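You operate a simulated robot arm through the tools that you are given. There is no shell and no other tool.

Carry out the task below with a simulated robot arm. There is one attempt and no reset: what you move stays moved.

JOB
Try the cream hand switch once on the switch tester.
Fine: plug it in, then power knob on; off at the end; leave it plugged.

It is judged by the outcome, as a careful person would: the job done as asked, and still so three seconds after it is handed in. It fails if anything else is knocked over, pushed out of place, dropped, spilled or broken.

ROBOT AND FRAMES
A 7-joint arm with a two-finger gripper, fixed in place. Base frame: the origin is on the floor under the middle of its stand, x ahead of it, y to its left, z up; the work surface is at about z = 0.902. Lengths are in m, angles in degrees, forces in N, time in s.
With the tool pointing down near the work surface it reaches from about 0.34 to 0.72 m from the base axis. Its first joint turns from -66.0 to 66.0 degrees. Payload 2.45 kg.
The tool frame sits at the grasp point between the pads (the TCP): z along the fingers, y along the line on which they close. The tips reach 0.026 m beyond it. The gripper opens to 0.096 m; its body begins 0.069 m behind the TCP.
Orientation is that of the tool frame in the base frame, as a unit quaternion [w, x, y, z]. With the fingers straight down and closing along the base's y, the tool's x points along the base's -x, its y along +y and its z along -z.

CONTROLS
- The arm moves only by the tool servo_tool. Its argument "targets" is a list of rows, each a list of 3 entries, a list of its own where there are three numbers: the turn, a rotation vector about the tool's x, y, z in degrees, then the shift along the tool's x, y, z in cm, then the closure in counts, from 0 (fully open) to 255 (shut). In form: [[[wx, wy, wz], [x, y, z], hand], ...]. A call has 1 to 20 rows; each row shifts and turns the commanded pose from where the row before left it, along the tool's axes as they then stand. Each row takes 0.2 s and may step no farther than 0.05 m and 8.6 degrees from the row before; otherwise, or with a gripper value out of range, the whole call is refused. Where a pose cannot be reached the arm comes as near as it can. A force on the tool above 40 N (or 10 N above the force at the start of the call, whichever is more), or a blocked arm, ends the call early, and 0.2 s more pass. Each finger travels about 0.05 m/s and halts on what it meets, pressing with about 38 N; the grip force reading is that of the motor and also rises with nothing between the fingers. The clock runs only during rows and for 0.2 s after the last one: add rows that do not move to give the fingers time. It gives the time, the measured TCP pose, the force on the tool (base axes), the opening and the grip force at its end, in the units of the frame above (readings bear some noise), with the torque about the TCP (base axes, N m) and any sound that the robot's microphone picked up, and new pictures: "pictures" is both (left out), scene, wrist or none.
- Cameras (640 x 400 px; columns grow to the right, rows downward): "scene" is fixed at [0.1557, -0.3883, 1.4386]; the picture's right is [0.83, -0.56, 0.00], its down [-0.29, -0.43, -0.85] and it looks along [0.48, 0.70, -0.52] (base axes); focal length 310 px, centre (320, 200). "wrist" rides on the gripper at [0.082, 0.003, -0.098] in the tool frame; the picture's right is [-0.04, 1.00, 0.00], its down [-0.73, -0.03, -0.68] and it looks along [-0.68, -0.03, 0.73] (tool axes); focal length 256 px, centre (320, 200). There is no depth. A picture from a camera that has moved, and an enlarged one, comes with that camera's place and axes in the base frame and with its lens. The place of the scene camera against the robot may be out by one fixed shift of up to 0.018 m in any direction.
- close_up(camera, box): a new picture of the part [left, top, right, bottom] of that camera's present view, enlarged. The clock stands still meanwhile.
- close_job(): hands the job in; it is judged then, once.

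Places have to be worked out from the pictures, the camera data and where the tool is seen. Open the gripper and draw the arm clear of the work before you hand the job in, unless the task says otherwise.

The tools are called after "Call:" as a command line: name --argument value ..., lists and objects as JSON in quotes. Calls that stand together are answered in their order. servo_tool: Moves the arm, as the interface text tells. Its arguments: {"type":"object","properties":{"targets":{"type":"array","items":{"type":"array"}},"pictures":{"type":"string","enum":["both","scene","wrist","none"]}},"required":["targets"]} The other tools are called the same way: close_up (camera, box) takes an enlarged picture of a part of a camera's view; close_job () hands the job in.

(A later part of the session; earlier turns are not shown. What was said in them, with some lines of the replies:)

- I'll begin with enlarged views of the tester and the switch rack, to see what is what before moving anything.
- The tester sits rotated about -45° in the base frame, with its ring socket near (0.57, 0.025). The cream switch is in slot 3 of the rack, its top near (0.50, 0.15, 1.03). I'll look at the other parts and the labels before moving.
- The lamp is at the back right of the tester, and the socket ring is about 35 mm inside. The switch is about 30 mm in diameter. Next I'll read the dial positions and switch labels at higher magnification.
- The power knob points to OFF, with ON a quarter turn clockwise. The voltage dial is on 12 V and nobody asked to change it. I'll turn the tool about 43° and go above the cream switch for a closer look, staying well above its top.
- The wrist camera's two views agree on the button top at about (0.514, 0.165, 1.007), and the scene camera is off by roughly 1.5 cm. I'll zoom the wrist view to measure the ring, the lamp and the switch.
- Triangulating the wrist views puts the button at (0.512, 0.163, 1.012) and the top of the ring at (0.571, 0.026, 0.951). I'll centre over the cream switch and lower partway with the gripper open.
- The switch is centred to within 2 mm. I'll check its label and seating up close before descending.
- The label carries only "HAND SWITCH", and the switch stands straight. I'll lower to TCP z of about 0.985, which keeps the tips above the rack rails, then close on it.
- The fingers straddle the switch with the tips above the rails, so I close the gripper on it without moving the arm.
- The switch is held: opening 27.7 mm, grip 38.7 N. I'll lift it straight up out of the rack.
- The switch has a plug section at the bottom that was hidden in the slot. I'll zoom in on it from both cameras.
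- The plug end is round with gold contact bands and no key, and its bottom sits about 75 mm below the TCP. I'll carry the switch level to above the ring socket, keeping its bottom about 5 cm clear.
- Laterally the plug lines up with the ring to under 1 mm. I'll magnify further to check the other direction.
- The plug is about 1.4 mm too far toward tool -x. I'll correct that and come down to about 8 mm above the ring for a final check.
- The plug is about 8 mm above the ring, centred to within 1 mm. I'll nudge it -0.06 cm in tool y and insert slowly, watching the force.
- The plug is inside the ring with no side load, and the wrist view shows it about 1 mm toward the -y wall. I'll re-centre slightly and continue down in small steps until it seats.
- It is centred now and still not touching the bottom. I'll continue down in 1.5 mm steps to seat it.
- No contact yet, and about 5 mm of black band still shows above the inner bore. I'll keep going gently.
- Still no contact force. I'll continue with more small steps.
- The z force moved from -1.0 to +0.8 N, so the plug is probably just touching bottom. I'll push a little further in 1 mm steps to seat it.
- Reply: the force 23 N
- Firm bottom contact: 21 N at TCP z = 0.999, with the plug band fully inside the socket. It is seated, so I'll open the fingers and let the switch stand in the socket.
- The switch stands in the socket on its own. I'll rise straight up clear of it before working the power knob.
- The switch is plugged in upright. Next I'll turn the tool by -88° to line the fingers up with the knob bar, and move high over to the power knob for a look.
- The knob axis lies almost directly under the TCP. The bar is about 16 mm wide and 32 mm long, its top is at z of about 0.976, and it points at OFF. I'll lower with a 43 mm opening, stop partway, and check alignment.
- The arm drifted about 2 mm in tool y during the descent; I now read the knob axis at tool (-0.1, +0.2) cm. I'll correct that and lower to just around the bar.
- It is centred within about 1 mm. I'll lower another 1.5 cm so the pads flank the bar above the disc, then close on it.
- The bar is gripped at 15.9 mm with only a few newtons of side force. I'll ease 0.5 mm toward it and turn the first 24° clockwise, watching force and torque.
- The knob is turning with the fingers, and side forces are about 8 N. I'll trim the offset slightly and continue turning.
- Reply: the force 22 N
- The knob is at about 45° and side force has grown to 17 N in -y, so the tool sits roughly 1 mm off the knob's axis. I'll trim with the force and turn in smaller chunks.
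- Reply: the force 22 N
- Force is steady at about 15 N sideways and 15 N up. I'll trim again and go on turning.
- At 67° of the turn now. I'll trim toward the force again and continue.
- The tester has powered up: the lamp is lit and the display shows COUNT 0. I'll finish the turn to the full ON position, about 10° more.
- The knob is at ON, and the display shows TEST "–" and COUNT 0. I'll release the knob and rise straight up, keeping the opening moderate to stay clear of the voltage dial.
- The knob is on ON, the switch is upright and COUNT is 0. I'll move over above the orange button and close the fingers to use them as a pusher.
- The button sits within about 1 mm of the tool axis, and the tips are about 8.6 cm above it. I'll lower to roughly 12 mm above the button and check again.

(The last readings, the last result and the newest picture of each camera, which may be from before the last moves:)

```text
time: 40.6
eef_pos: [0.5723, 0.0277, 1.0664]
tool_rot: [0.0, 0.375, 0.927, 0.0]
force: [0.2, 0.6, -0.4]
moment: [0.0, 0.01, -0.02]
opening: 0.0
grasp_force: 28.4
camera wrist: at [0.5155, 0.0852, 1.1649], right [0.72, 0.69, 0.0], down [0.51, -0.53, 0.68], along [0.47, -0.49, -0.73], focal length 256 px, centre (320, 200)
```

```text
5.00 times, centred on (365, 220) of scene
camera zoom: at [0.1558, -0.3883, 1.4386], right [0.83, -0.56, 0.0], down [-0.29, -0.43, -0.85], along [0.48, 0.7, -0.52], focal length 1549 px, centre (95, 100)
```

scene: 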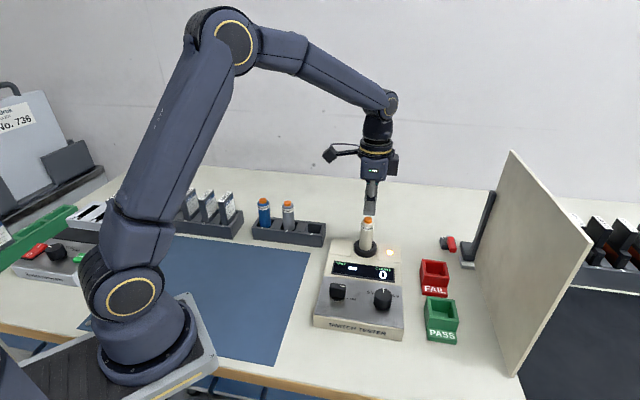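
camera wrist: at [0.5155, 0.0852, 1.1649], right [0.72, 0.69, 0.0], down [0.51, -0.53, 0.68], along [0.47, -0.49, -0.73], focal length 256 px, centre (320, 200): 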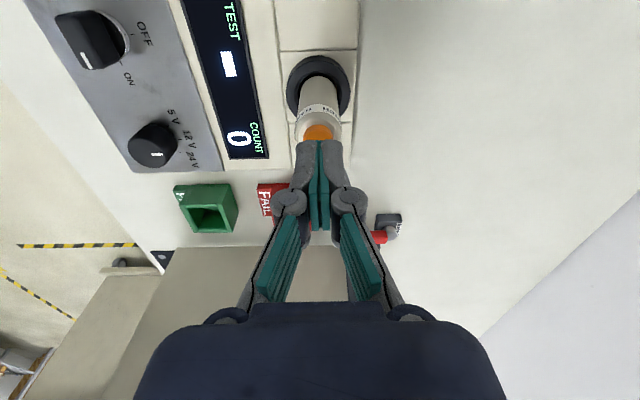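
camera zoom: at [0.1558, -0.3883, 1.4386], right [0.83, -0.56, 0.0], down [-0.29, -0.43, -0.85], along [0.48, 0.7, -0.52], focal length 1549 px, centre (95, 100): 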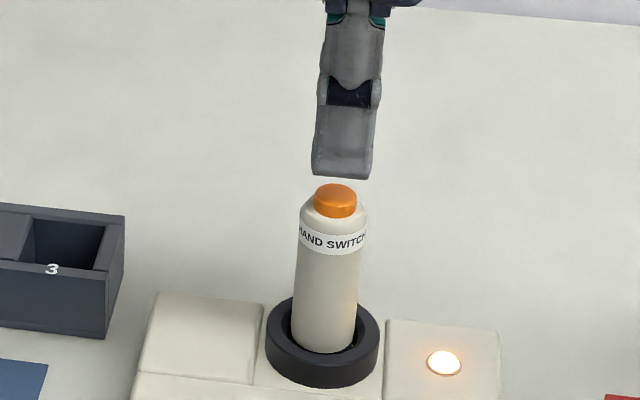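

The tips are centred about 14 mm above the button. I'll lower 10 mm, then press in small steps while watching the force and COUNT.

Call:
servo_tool --targets '[[[0, 0, 0], [0, -0.05, 0.5], 255], [[0, 0, 0], [0, 0, 0.5], 255], [[0, 0, 0], [0, 0, 0], 255], [[0, 0, 0], [0, 0, 0.15], 255], [[0, 0, 0], [0, 0, 0.15], 255], [[0, 0, 0], [0, 0, 0], 255]]' --pictures "none"

Call:
close_up --camera "scene" --box '[330, 190, 410, 290]'

```text
time: 42.0
eef_pos: [0.5709, 0.0255, 1.0522]
tool_rot: [0.0, 0.375, 0.927, 0.0]
force: [-0.3, 0.7, 0.0]
moment: [0.01, -0.01, 0.0]
opening: 0.0001
grasp_force: 28.3
```

```text
4.00 times, centred on (370, 240) of scene
camera zoom: at [0.1557, -0.3883, 1.4385], right [0.83, -0.56, 0.0], down [-0.29, -0.43, -0.85], along [0.48, 0.7, -0.52], focal length 1239 px, centre (120, 40)
```

zoom: 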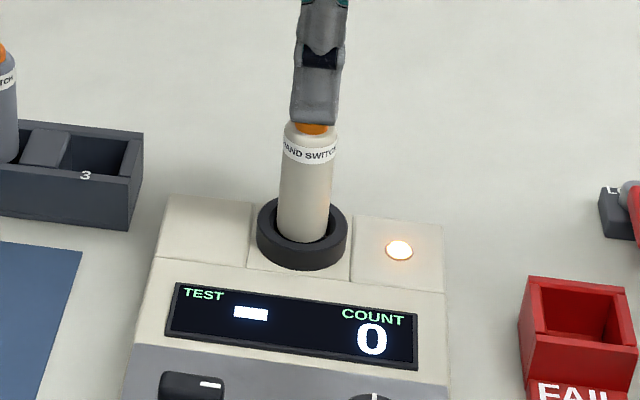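

The tips are right at button height with no contact force yet. I'll continue in 1 mm steps.

Call:
servo_tool --targets '[[[0, 0, 0], [0, 0, 0.1], 255], [[0, 0, 0], [0, 0, 0.1], 255]]' --pictures "none"

Call:
close_up --camera "scene" --box '[330, 190, 410, 290]'

```text
time: 42.6
eef_pos: [0.5705, 0.0261, 1.0503]
tool_rot: [0.001, 0.374, 0.927, 0.0]
force: [-0.2, -0.3, 1.0]
moment: [0.05, 0.02, -0.01]
opening: 0.0061
grasp_force: 28.8
heard: click
```

```text
4.00 times, centred on (370, 240) of scene
camera zoom: at [0.1557, -0.3884, 1.4386], right [0.83, -0.56, 0.0], down [-0.29, -0.43, -0.85], along [0.48, 0.7, -0.52], focal length 1239 px, centre (120, 40)
```

zoom: 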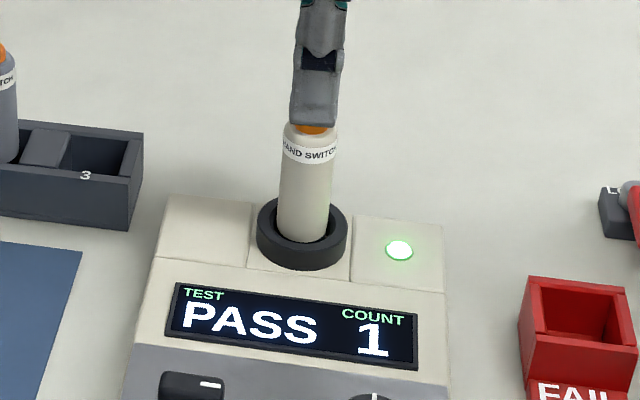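

A click was heard, and the display shows PASS with COUNT 1. I'll rise straight up off the button without touching it again.

Call:
servo_tool --targets '[[[0, 0, 0], [0, 0, -1.0], 255], [[0, 0, 0], [0, 0, -2.0], 255], [[0, 0, 0], [0, 0, -3.0], 255], [[0, 0, 0], [0, 0, -3.0], 255], [[0, 0, 0], [0, 0, 0], 255], [[0, 0, 0], [0, 0, 0], 255]]'

Call:
close_up --camera "scene" --box '[315, 200, 415, 340]'

```text
time: 44.0
eef_pos: [0.57, 0.026, 1.1387]
tool_rot: [0.0, 0.375, 0.927, 0.0]
force: [-0.8, 0.6, -0.2]
moment: [-0.02, -0.02, 0.02]
opening: 0.0
grasp_force: 28.8
camera wrist: at [0.5137, 0.0856, 1.2384], right [0.72, 0.69, 0.0], down [0.51, -0.53, 0.68], along [0.47, -0.49, -0.73], focal length 256 px, centre (320, 200)
```

scene: 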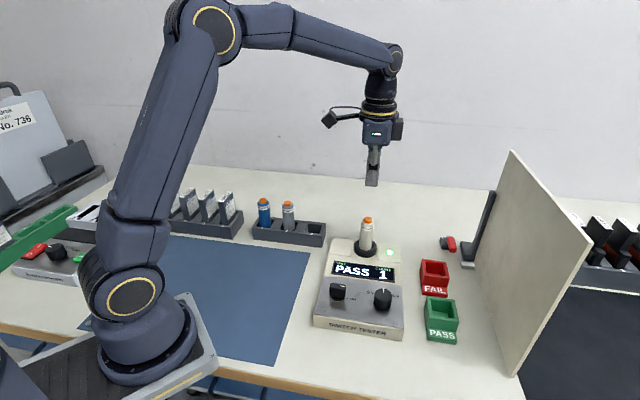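
wrist: 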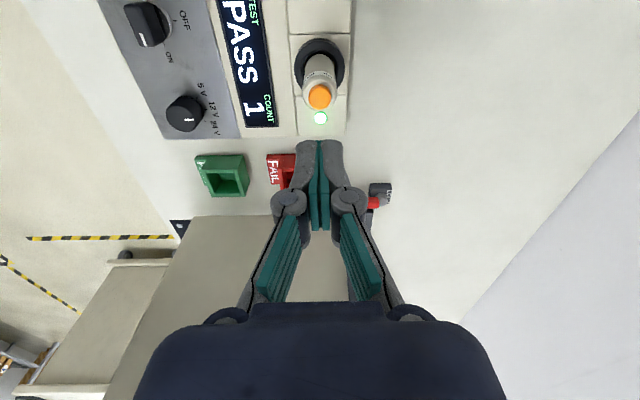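

```text
2.86 times, centred on (365, 270) of scene
camera zoom: at [0.1557, -0.3883, 1.4385], right [0.83, -0.56, 0.0], down [-0.29, -0.43, -0.85], along [0.48, 0.7, -0.52], focal length 885 px, centre (191, 0)
```

zoom: 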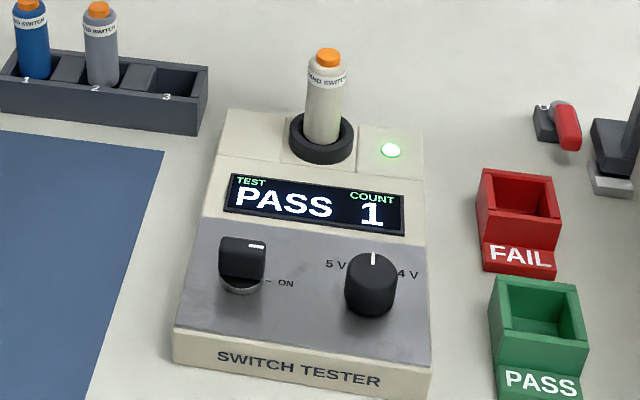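

PASS with COUNT 1 and the switch still upright. I'll go back over the power knob, keeping the same tool angle, which now matches the bar.

Call:
servo_tool --targets '[[[0, 0, 0], [1.14, -3.95, 0], 255], [[0, 0, 0], [1.14, -3.95, 0], 200], [[0, 0, 0], [1.14, -3.95, 0], 150], [[0, 0, 0], [1.14, -3.9, 0], 150], [[0, 0, 0], [0, 0, 0], 150], [[0, 0, 0], [0, 0, 3.0], 150], [[0, 0, 0], [0, 0, 3.0], 150], [[0, 0, 0], [0, 0, 3.0], 150], [[0, 0, 0], [0, 0, 2.5], 150], [[0, 0, 0], [0, 0, 0], 150], [[0, 0, 0], [0, 0, 0], 150]]'

Call:
close_up --camera "wrist" --box '[240, 50, 400, 210]'

Call:
close_up --camera "scene" --box '[310, 220, 410, 340]'

```text
time: 46.4
eef_pos: [0.4262, -0.0559, 1.0245]
tool_rot: [0.0, 0.374, 0.927, 0.0]
force: [0.0, -0.8, 0.2]
moment: [-0.02, 0.0, 0.01]
opening: 0.0393
grasp_force: 0.0
camera wrist: at [0.369, 0.0026, 1.1242], right [0.72, 0.69, 0.0], down [0.51, -0.53, 0.68], along [0.47, -0.49, -0.73], focal length 256 px, centre (320, 200)
```

scene: 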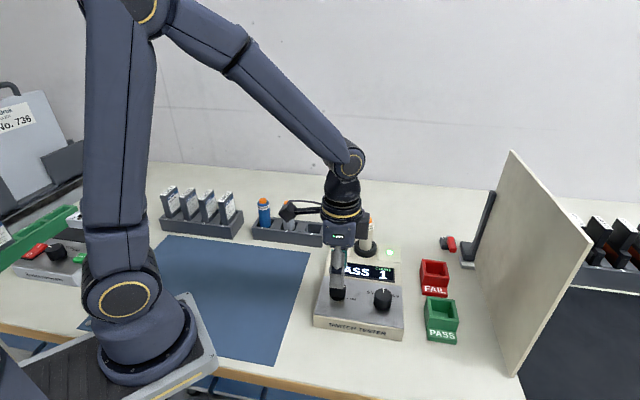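
wrist: 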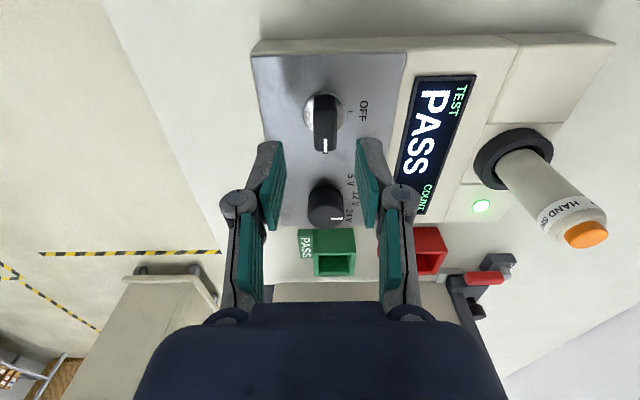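

```text
2.50 times, centred on (320, 130) of wrist
camera zoom: at [0.369, 0.0026, 1.1242], right [0.72, 0.69, 0.0], down [0.51, -0.53, 0.68], along [0.47, -0.49, -0.73], focal length 640 px, centre (320, 375)
```

zoom: 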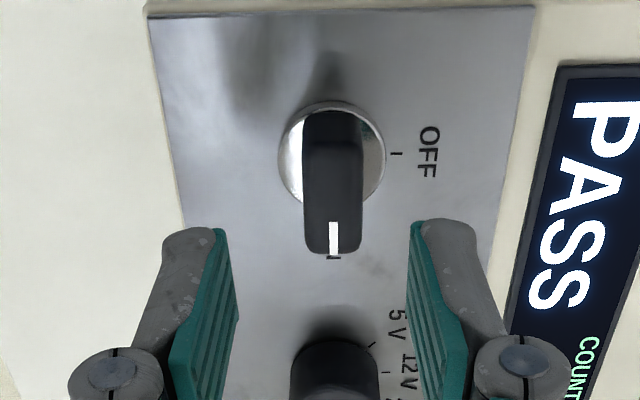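

```text
3.33 times, centred on (360, 280) of scene
camera zoom: at [0.1558, -0.3883, 1.4386], right [0.83, -0.56, 0.0], down [-0.29, -0.43, -0.85], along [0.48, 0.7, -0.52], focal length 1033 px, centre (187, -67)
```

zoom: 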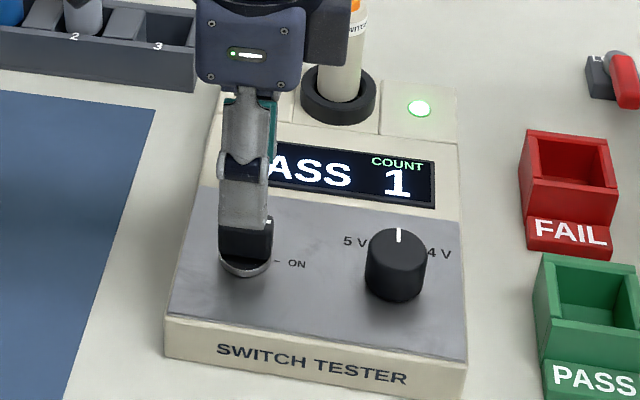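

The knob axis is at tool (+0.1, +0.3) cm. I'll correct and lower, stopping just above full depth to recheck.

Call:
servo_tool --targets '[[[0, 0, 0], [0.05, 0.3, 0], 150], [[0, 0, 0], [0, 0, 1.6], 150], [[0, 0, 0], [0, 0, 1.6], 150], [[0, 0, 0], [0, 0, 0], 150], [[0, 0, 0], [0, 0, 0], 150]]'

Call:
close_up --camera "wrist" --box '[240, 80, 400, 240]'

```text
time: 47.6
eef_pos: [0.4294, -0.0531, 0.9936]
tool_rot: [0.0, 0.375, 0.927, -0.001]
force: [0.6, 0.1, -0.2]
moment: [0.01, -0.01, -0.02]
opening: 0.0397
grasp_force: 0.1
camera wrist: at [0.3724, 0.0054, 1.0921], right [0.72, 0.69, 0.0], down [0.51, -0.53, 0.68], along [0.47, -0.49, -0.73], focal length 256 px, centre (320, 200)
```

scene: 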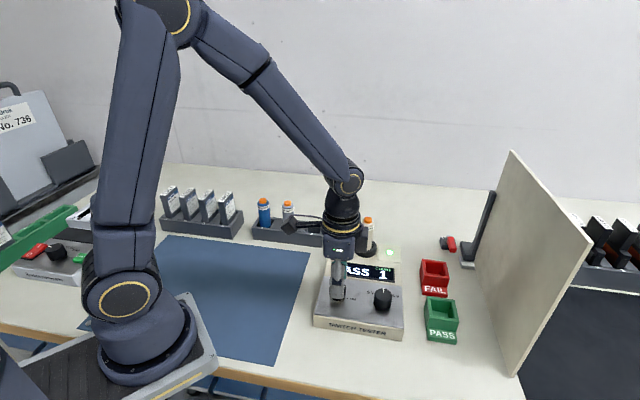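
wrist: 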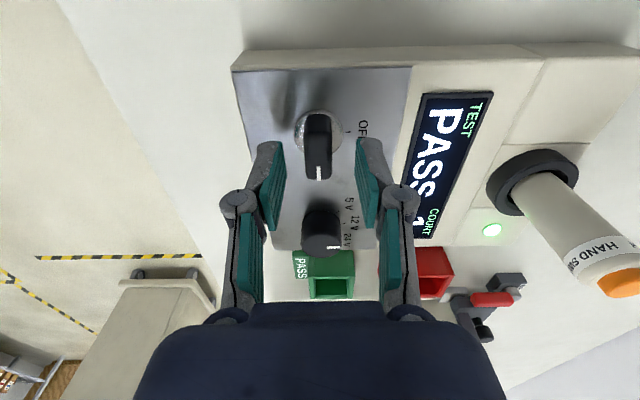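

```text
2.50 times, centred on (320, 160) of wrist
camera zoom: at [0.3724, 0.0054, 1.0921], right [0.72, 0.69, 0.0], down [0.51, -0.53, 0.68], along [0.47, -0.49, -0.73], focal length 640 px, centre (320, 300)
```

zoom: 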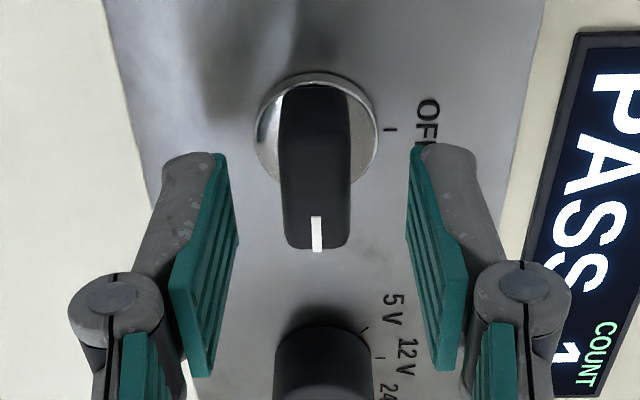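

Now it is about 1.5 mm over in tool y. I'll trim, lower the remaining 1.6 cm, and grip the bar.

Call:
servo_tool --targets '[[[0, 0, 0], [0.05, -0.14, 0], 150], [[0, 0, 0], [0, 0, 0.8], 150], [[0, 0, 0], [0, 0, 0.8], 150], [[0, 0, 0], [0, 0, 0], 150], [[0, 0, 0], [0, 0, 0], 180], [[0, 0, 0], [0, 0, 0], 215], [[0, 0, 0], [0, 0, 0], 225], [[0, 0, 0], [0, 0, 0], 225], [[0, 0, 0], [0, 0, 0], 225]]'

Call:
close_up --camera "wrist" --box '[240, 80, 400, 240]'

```text
time: 49.6
eef_pos: [0.429, -0.0543, 0.9781]
tool_rot: [0.0, 0.374, 0.927, 0.001]
force: [-0.6, -0.6, -4.7]
moment: [-0.12, -0.08, -0.03]
opening: 0.0159
grasp_force: 41.9
camera wrist: at [0.3717, 0.0048, 1.0761], right [0.72, 0.69, 0.0], down [0.51, -0.53, 0.68], along [0.47, -0.49, -0.73], focal length 256 px, centre (320, 200)
```

scene: 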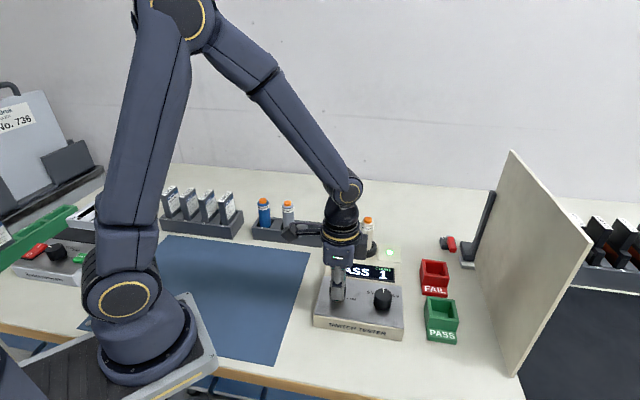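
wrist: 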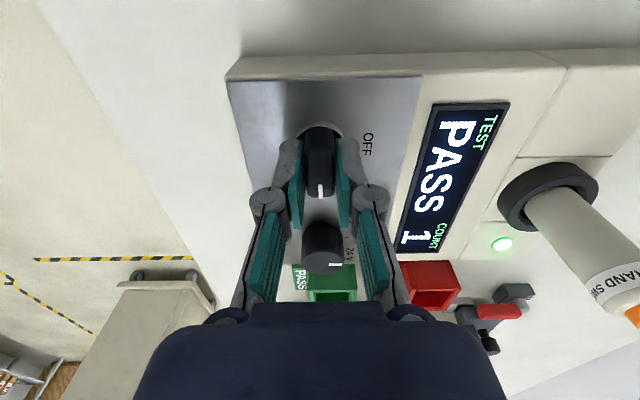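

```text
2.50 times, centred on (320, 160) of wrist
camera zoom: at [0.3717, 0.0048, 1.0761], right [0.72, 0.69, 0.0], down [0.51, -0.53, 0.68], along [0.47, -0.49, -0.73], focal length 640 px, centre (320, 300)
```

zoom: 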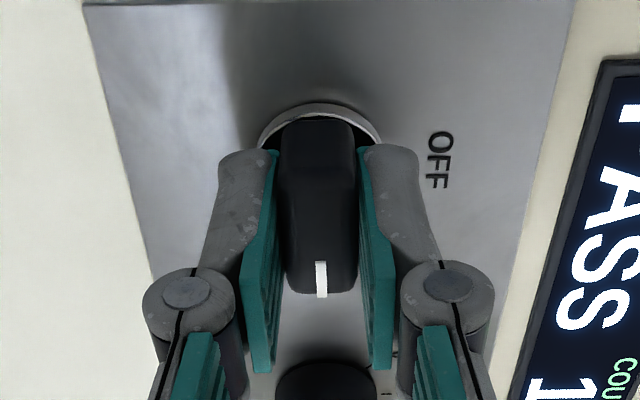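

The bar is gripped with almost no side force. I'll turn it back anticlockwise toward OFF in small steps.

Call:
servo_tool --targets '[[[0, 0, -7], [0, 0, 0], 225], [[0, 0, -7], [0, 0, 0], 225], [[0, 0, -7], [0, 0, 0], 225], [[0, 0, 0], [0, 0, 0], 225]]' --pictures "none"

```text
time: 50.6
eef_pos: [0.4273, -0.0528, 0.9761]
tool_rot: [-0.001, 0.199, 0.98, 0.001]
force: [-6.3, 5.3, -7.9]
moment: [-0.16, -0.46, 0.02]
opening: 0.0158
grasp_force: 42.1
```

Side force is only about 8 N, so I trim slightly and continue.

Call:
servo_tool --targets '[[[0, 0, -4], [0.04, 0.02, 0.02], 225], [[0, 0, -7], [0, 0, 0], 225], [[0, 0, -7], [0, 0, 0], 225], [[0, 0, 0], [0, 0, 0], 225]]' --pictures "none"

```text
time: 51.6
eef_pos: [0.4281, -0.0536, 0.9757]
tool_rot: [0.0, 0.043, 0.999, 0.0]
force: [-0.1, 5.6, -8.3]
moment: [0.21, 0.84, 0.02]
opening: 0.016
grasp_force: 41.9
```

Forces remain low at θ ≈ 5°, so I'll continue turning toward OFF.

Call:
servo_tool --targets '[[[0, 0, -4], [0, 0.03, 0.02], 225], [[0, 0, -7], [0, 0, 0], 225], [[0, 0, -7], [0, 0, 0], 225], [[0, 0, 0], [0, 0, 0], 225]]' --pictures "none"

```text
time: 52.6
eef_pos: [0.4285, -0.0524, 0.9764]
tool_rot: [-0.001, -0.114, 0.994, -0.001]
force: [-7.6, 6.5, 2.2]
moment: [0.2, 0.05, -0.01]
opening: 0.0159
grasp_force: 42.5
```

Turned 57° back with about 10 N of side force. I'll trim and keep going.

Call:
servo_tool --targets '[[[0, 0, -4], [0.03, 0.05, 0], 225], [[0, 0, -7], [0, 0, 0], 225], [[0, 0, -6], [0, 0, 0], 225], [[0, 0, 0], [0, 0, 0], 225]]' --pictures "scene"

Call:
close_up --camera "scene" --box '[310, 220, 410, 340]'

```text
time: 53.6
eef_pos: [0.4276, -0.0527, 0.976]
tool_rot: [0.001, -0.259, 0.966, 0.0]
force: [-10.4, 4.2, 27.4]
moment: [-0.21, 0.82, 0.01]
opening: 0.0157
grasp_force: 42.1
```

scene: 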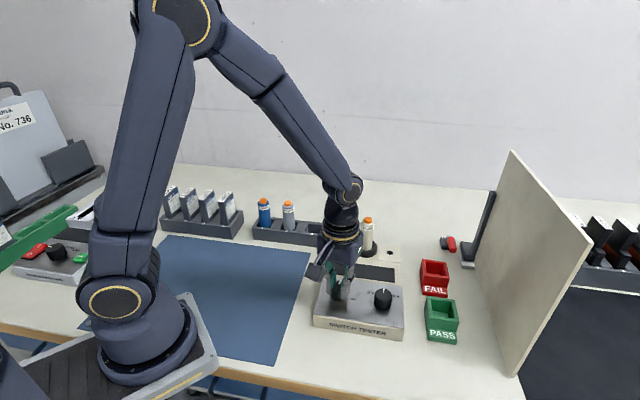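

```text
3.33 times, centred on (360, 280) of scene
camera zoom: at [0.1551, -0.3882, 1.4387], right [0.83, -0.56, 0.0], down [-0.29, -0.43, -0.85], along [0.48, 0.7, -0.52], focal length 1033 px, centre (187, -67)
```

zoom: 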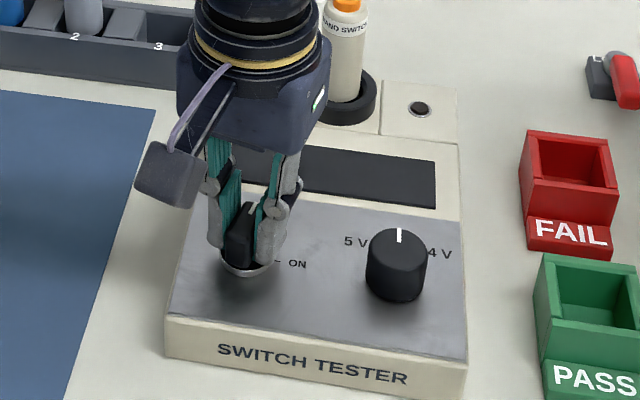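

The display and lamp are off now. The vertical force reached 27 N, so I'll lift 1 mm to relieve it and finish the turn to the OFF mark, about 15° more.

Call:
servo_tool --targets '[[[0, 0, 0], [0.04, 0.05, -0.1], 225], [[0, 0, 0], [0, 0, 0], 225], [[0, 0, -5], [0, 0, 0], 225], [[0, 0, -5], [0, 0, 0], 225], [[0, 0, -5], [0, 0, 0], 225], [[0, 0, 0], [0, 0, 0], 225]]'

Call:
close_up --camera "wrist" --box '[240, 80, 400, 240]'

```text
time: 55.0
eef_pos: [0.4287, -0.0518, 0.9758]
tool_rot: [0.001, -0.382, 0.924, -0.001]
force: [7.6, 1.8, -1.3]
moment: [-0.04, -0.13, 0.0]
opening: 0.0158
grasp_force: 41.7
camera wrist: at [0.3678, -0.1084, 1.076], right [-0.68, 0.73, 0.0], down [0.54, 0.5, 0.68], along [0.5, 0.46, -0.73], focal length 256 px, centre (320, 200)
```

scene: 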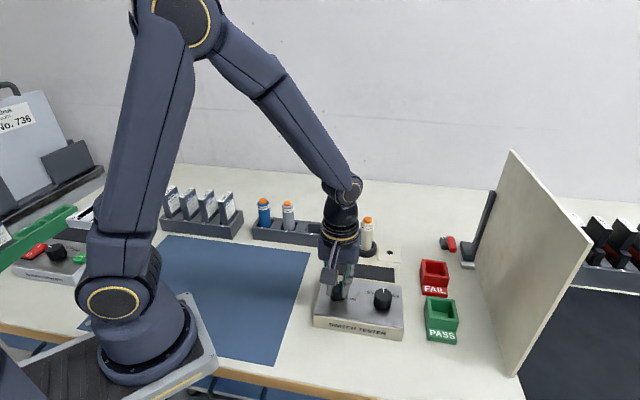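
wrist: 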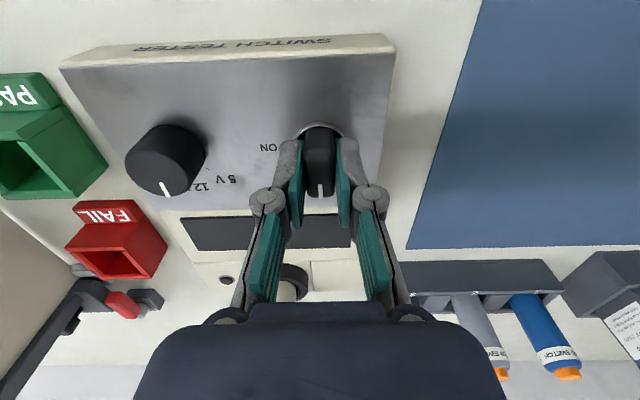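

```text
2.50 times, centred on (320, 160) of wrist
camera zoom: at [0.3678, -0.1084, 1.076], right [-0.68, 0.73, 0.0], down [0.54, 0.5, 0.68], along [0.5, 0.46, -0.73], focal length 640 px, centre (320, 300)
```

zoom: 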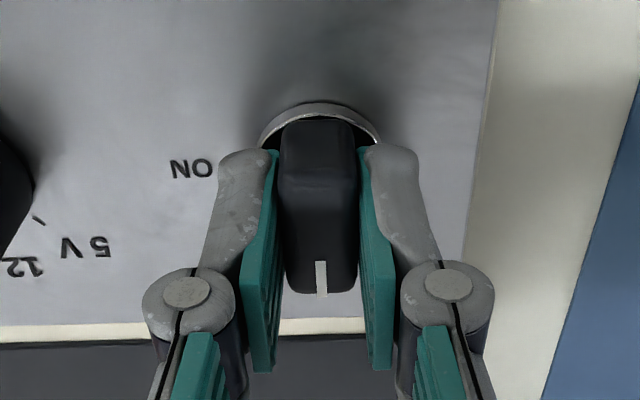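

The knob is back at OFF (θ ≈ -45°, as at the start) and the display is dark. I'll release it and rise straight up.

Call:
servo_tool --targets '[[[0, 0, 0], [0, 0, 0], 190], [[0, 0, 0], [0, 0, 0], 145], [[0, 0, 0], [0, 0, 0], 145], [[0, 0, 0], [0, 0, -2.0], 145], [[0, 0, 0], [0, 0, -3.0], 145], [[0, 0, 0], [0, 0, -4.0], 145], [[0, 0, 0], [0, 0, -4.5], 145], [[0, 0, 0], [0, 0, -4.5], 145], [[0, 0, 0], [0, 0, -4.5], 145], [[0, 0, 0], [0, 0, 0], 100], [[0, 0, 0], [0, 0, 0], 50], [[0, 0, 0], [0, 0, 0], 0]]'

Call:
close_up --camera "scene" --box '[310, 200, 410, 340]'

Call:
close_up --camera "wrist" --box '[200, 20, 380, 220]'

```text
time: 57.6
eef_pos: [0.4291, -0.051, 1.2027]
tool_rot: [0.001, -0.383, 0.924, 0.0]
force: [-0.2, -0.6, 0.1]
moment: [0.02, 0.0, 0.02]
opening: 0.0959
grasp_force: 0.1
camera wrist: at [0.3684, -0.1072, 1.3024], right [-0.68, 0.74, 0.0], down [0.54, 0.5, 0.68], along [0.5, 0.46, -0.73], focal length 256 px, centre (320, 200)
```

scene: 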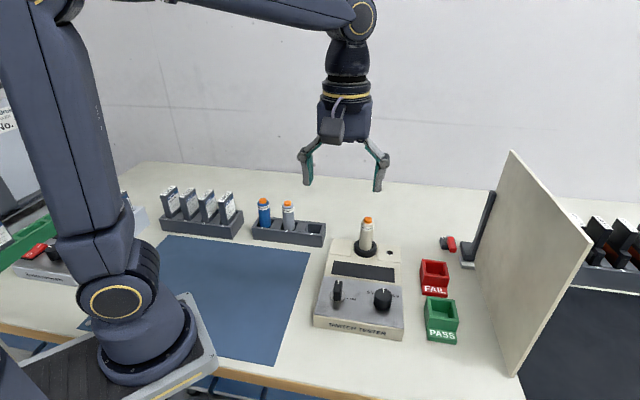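
wrist: 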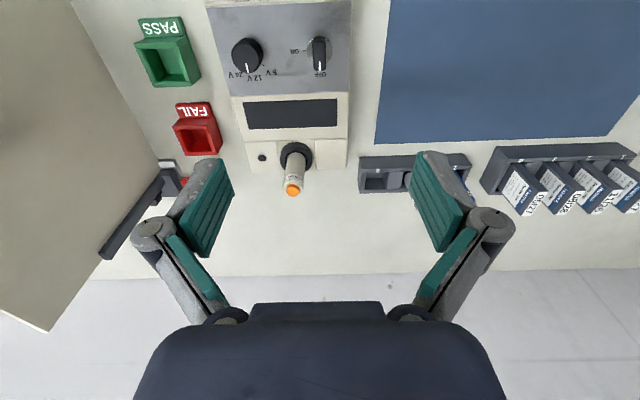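

```text
2.86 times, centred on (360, 270) of scene
camera zoom: at [0.1557, -0.3883, 1.4386], right [0.83, -0.56, 0.0], down [-0.29, -0.43, -0.85], along [0.48, 0.7, -0.52], focal length 885 px, centre (206, 0)
```

zoom: 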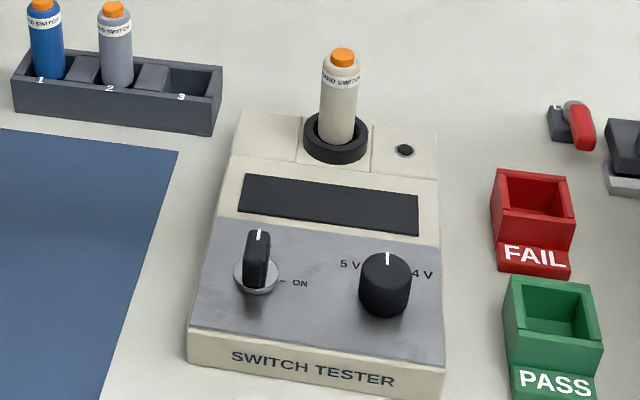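

```text
2.00 times, centred on (290, 120) of wrist
camera zoom: at [0.3684, -0.1072, 1.3024], right [-0.68, 0.74, 0.0], down [0.54, 0.5, 0.68], along [0.5, 0.46, -0.73], focal length 512 px, centre (380, 360)
```

zoom: 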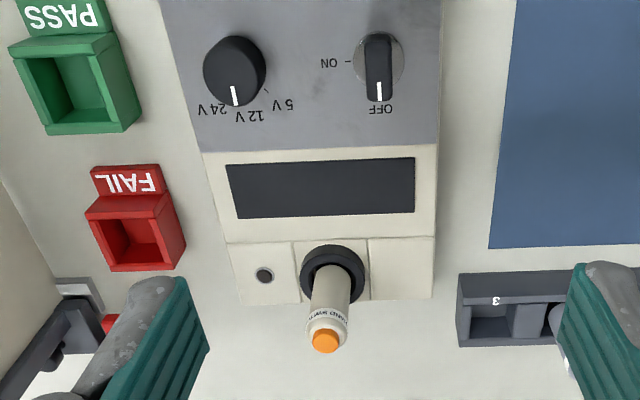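

The knob is at OFF, the display is dark, the cream switch is upright and plugged in, and everything else is where it was. I'll draw the open gripper a bit further up before handing in.

Call:
servo_tool --targets '[[[0, 0, 0], [0, 0, -3.5], 0], [[0, 0, 0], [0, 0, -3.5], 0], [[0, 0, 0], [0, 0, 0], 0], [[0, 0, 0], [0, 0, 0], 0]]' --pictures "scene"

```text
time: 58.6
eef_pos: [0.4295, -0.051, 1.2724]
tool_rot: [0.0, -0.383, 0.924, 0.0]
force: [0.3, 0.3, -0.3]
moment: [-0.04, 0.02, 0.0]
opening: 0.0961
grasp_force: 0.1
```

scene: 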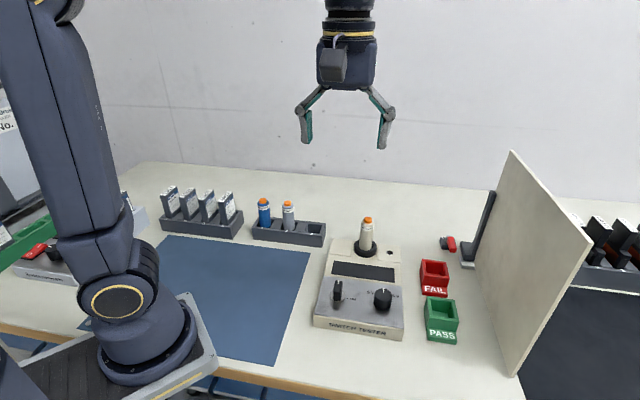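

The arm is clear with the gripper open. The switch was plugged in, tried once (PASS, COUNT 1), the power is off again, and the switch is still plugged in, so I'm handing in the job.

Call:
close_job

```text
The job is handed in.
```

The cream hand switch passed its one try: the tester showed PASS with COUNT 1.

I plugged the switch into the tester socket, turned the power knob to ON, and pressed the orange button once. I then turned the knob back to OFF and left the switch plugged in. The voltage dial stayed at 12 V, where it was at the start.

In the last picture the switch stood upright in the socket, the display was dark, and nothing else looked moved or knocked over. The arm was raised clear with the gripper open before I handed the job in.
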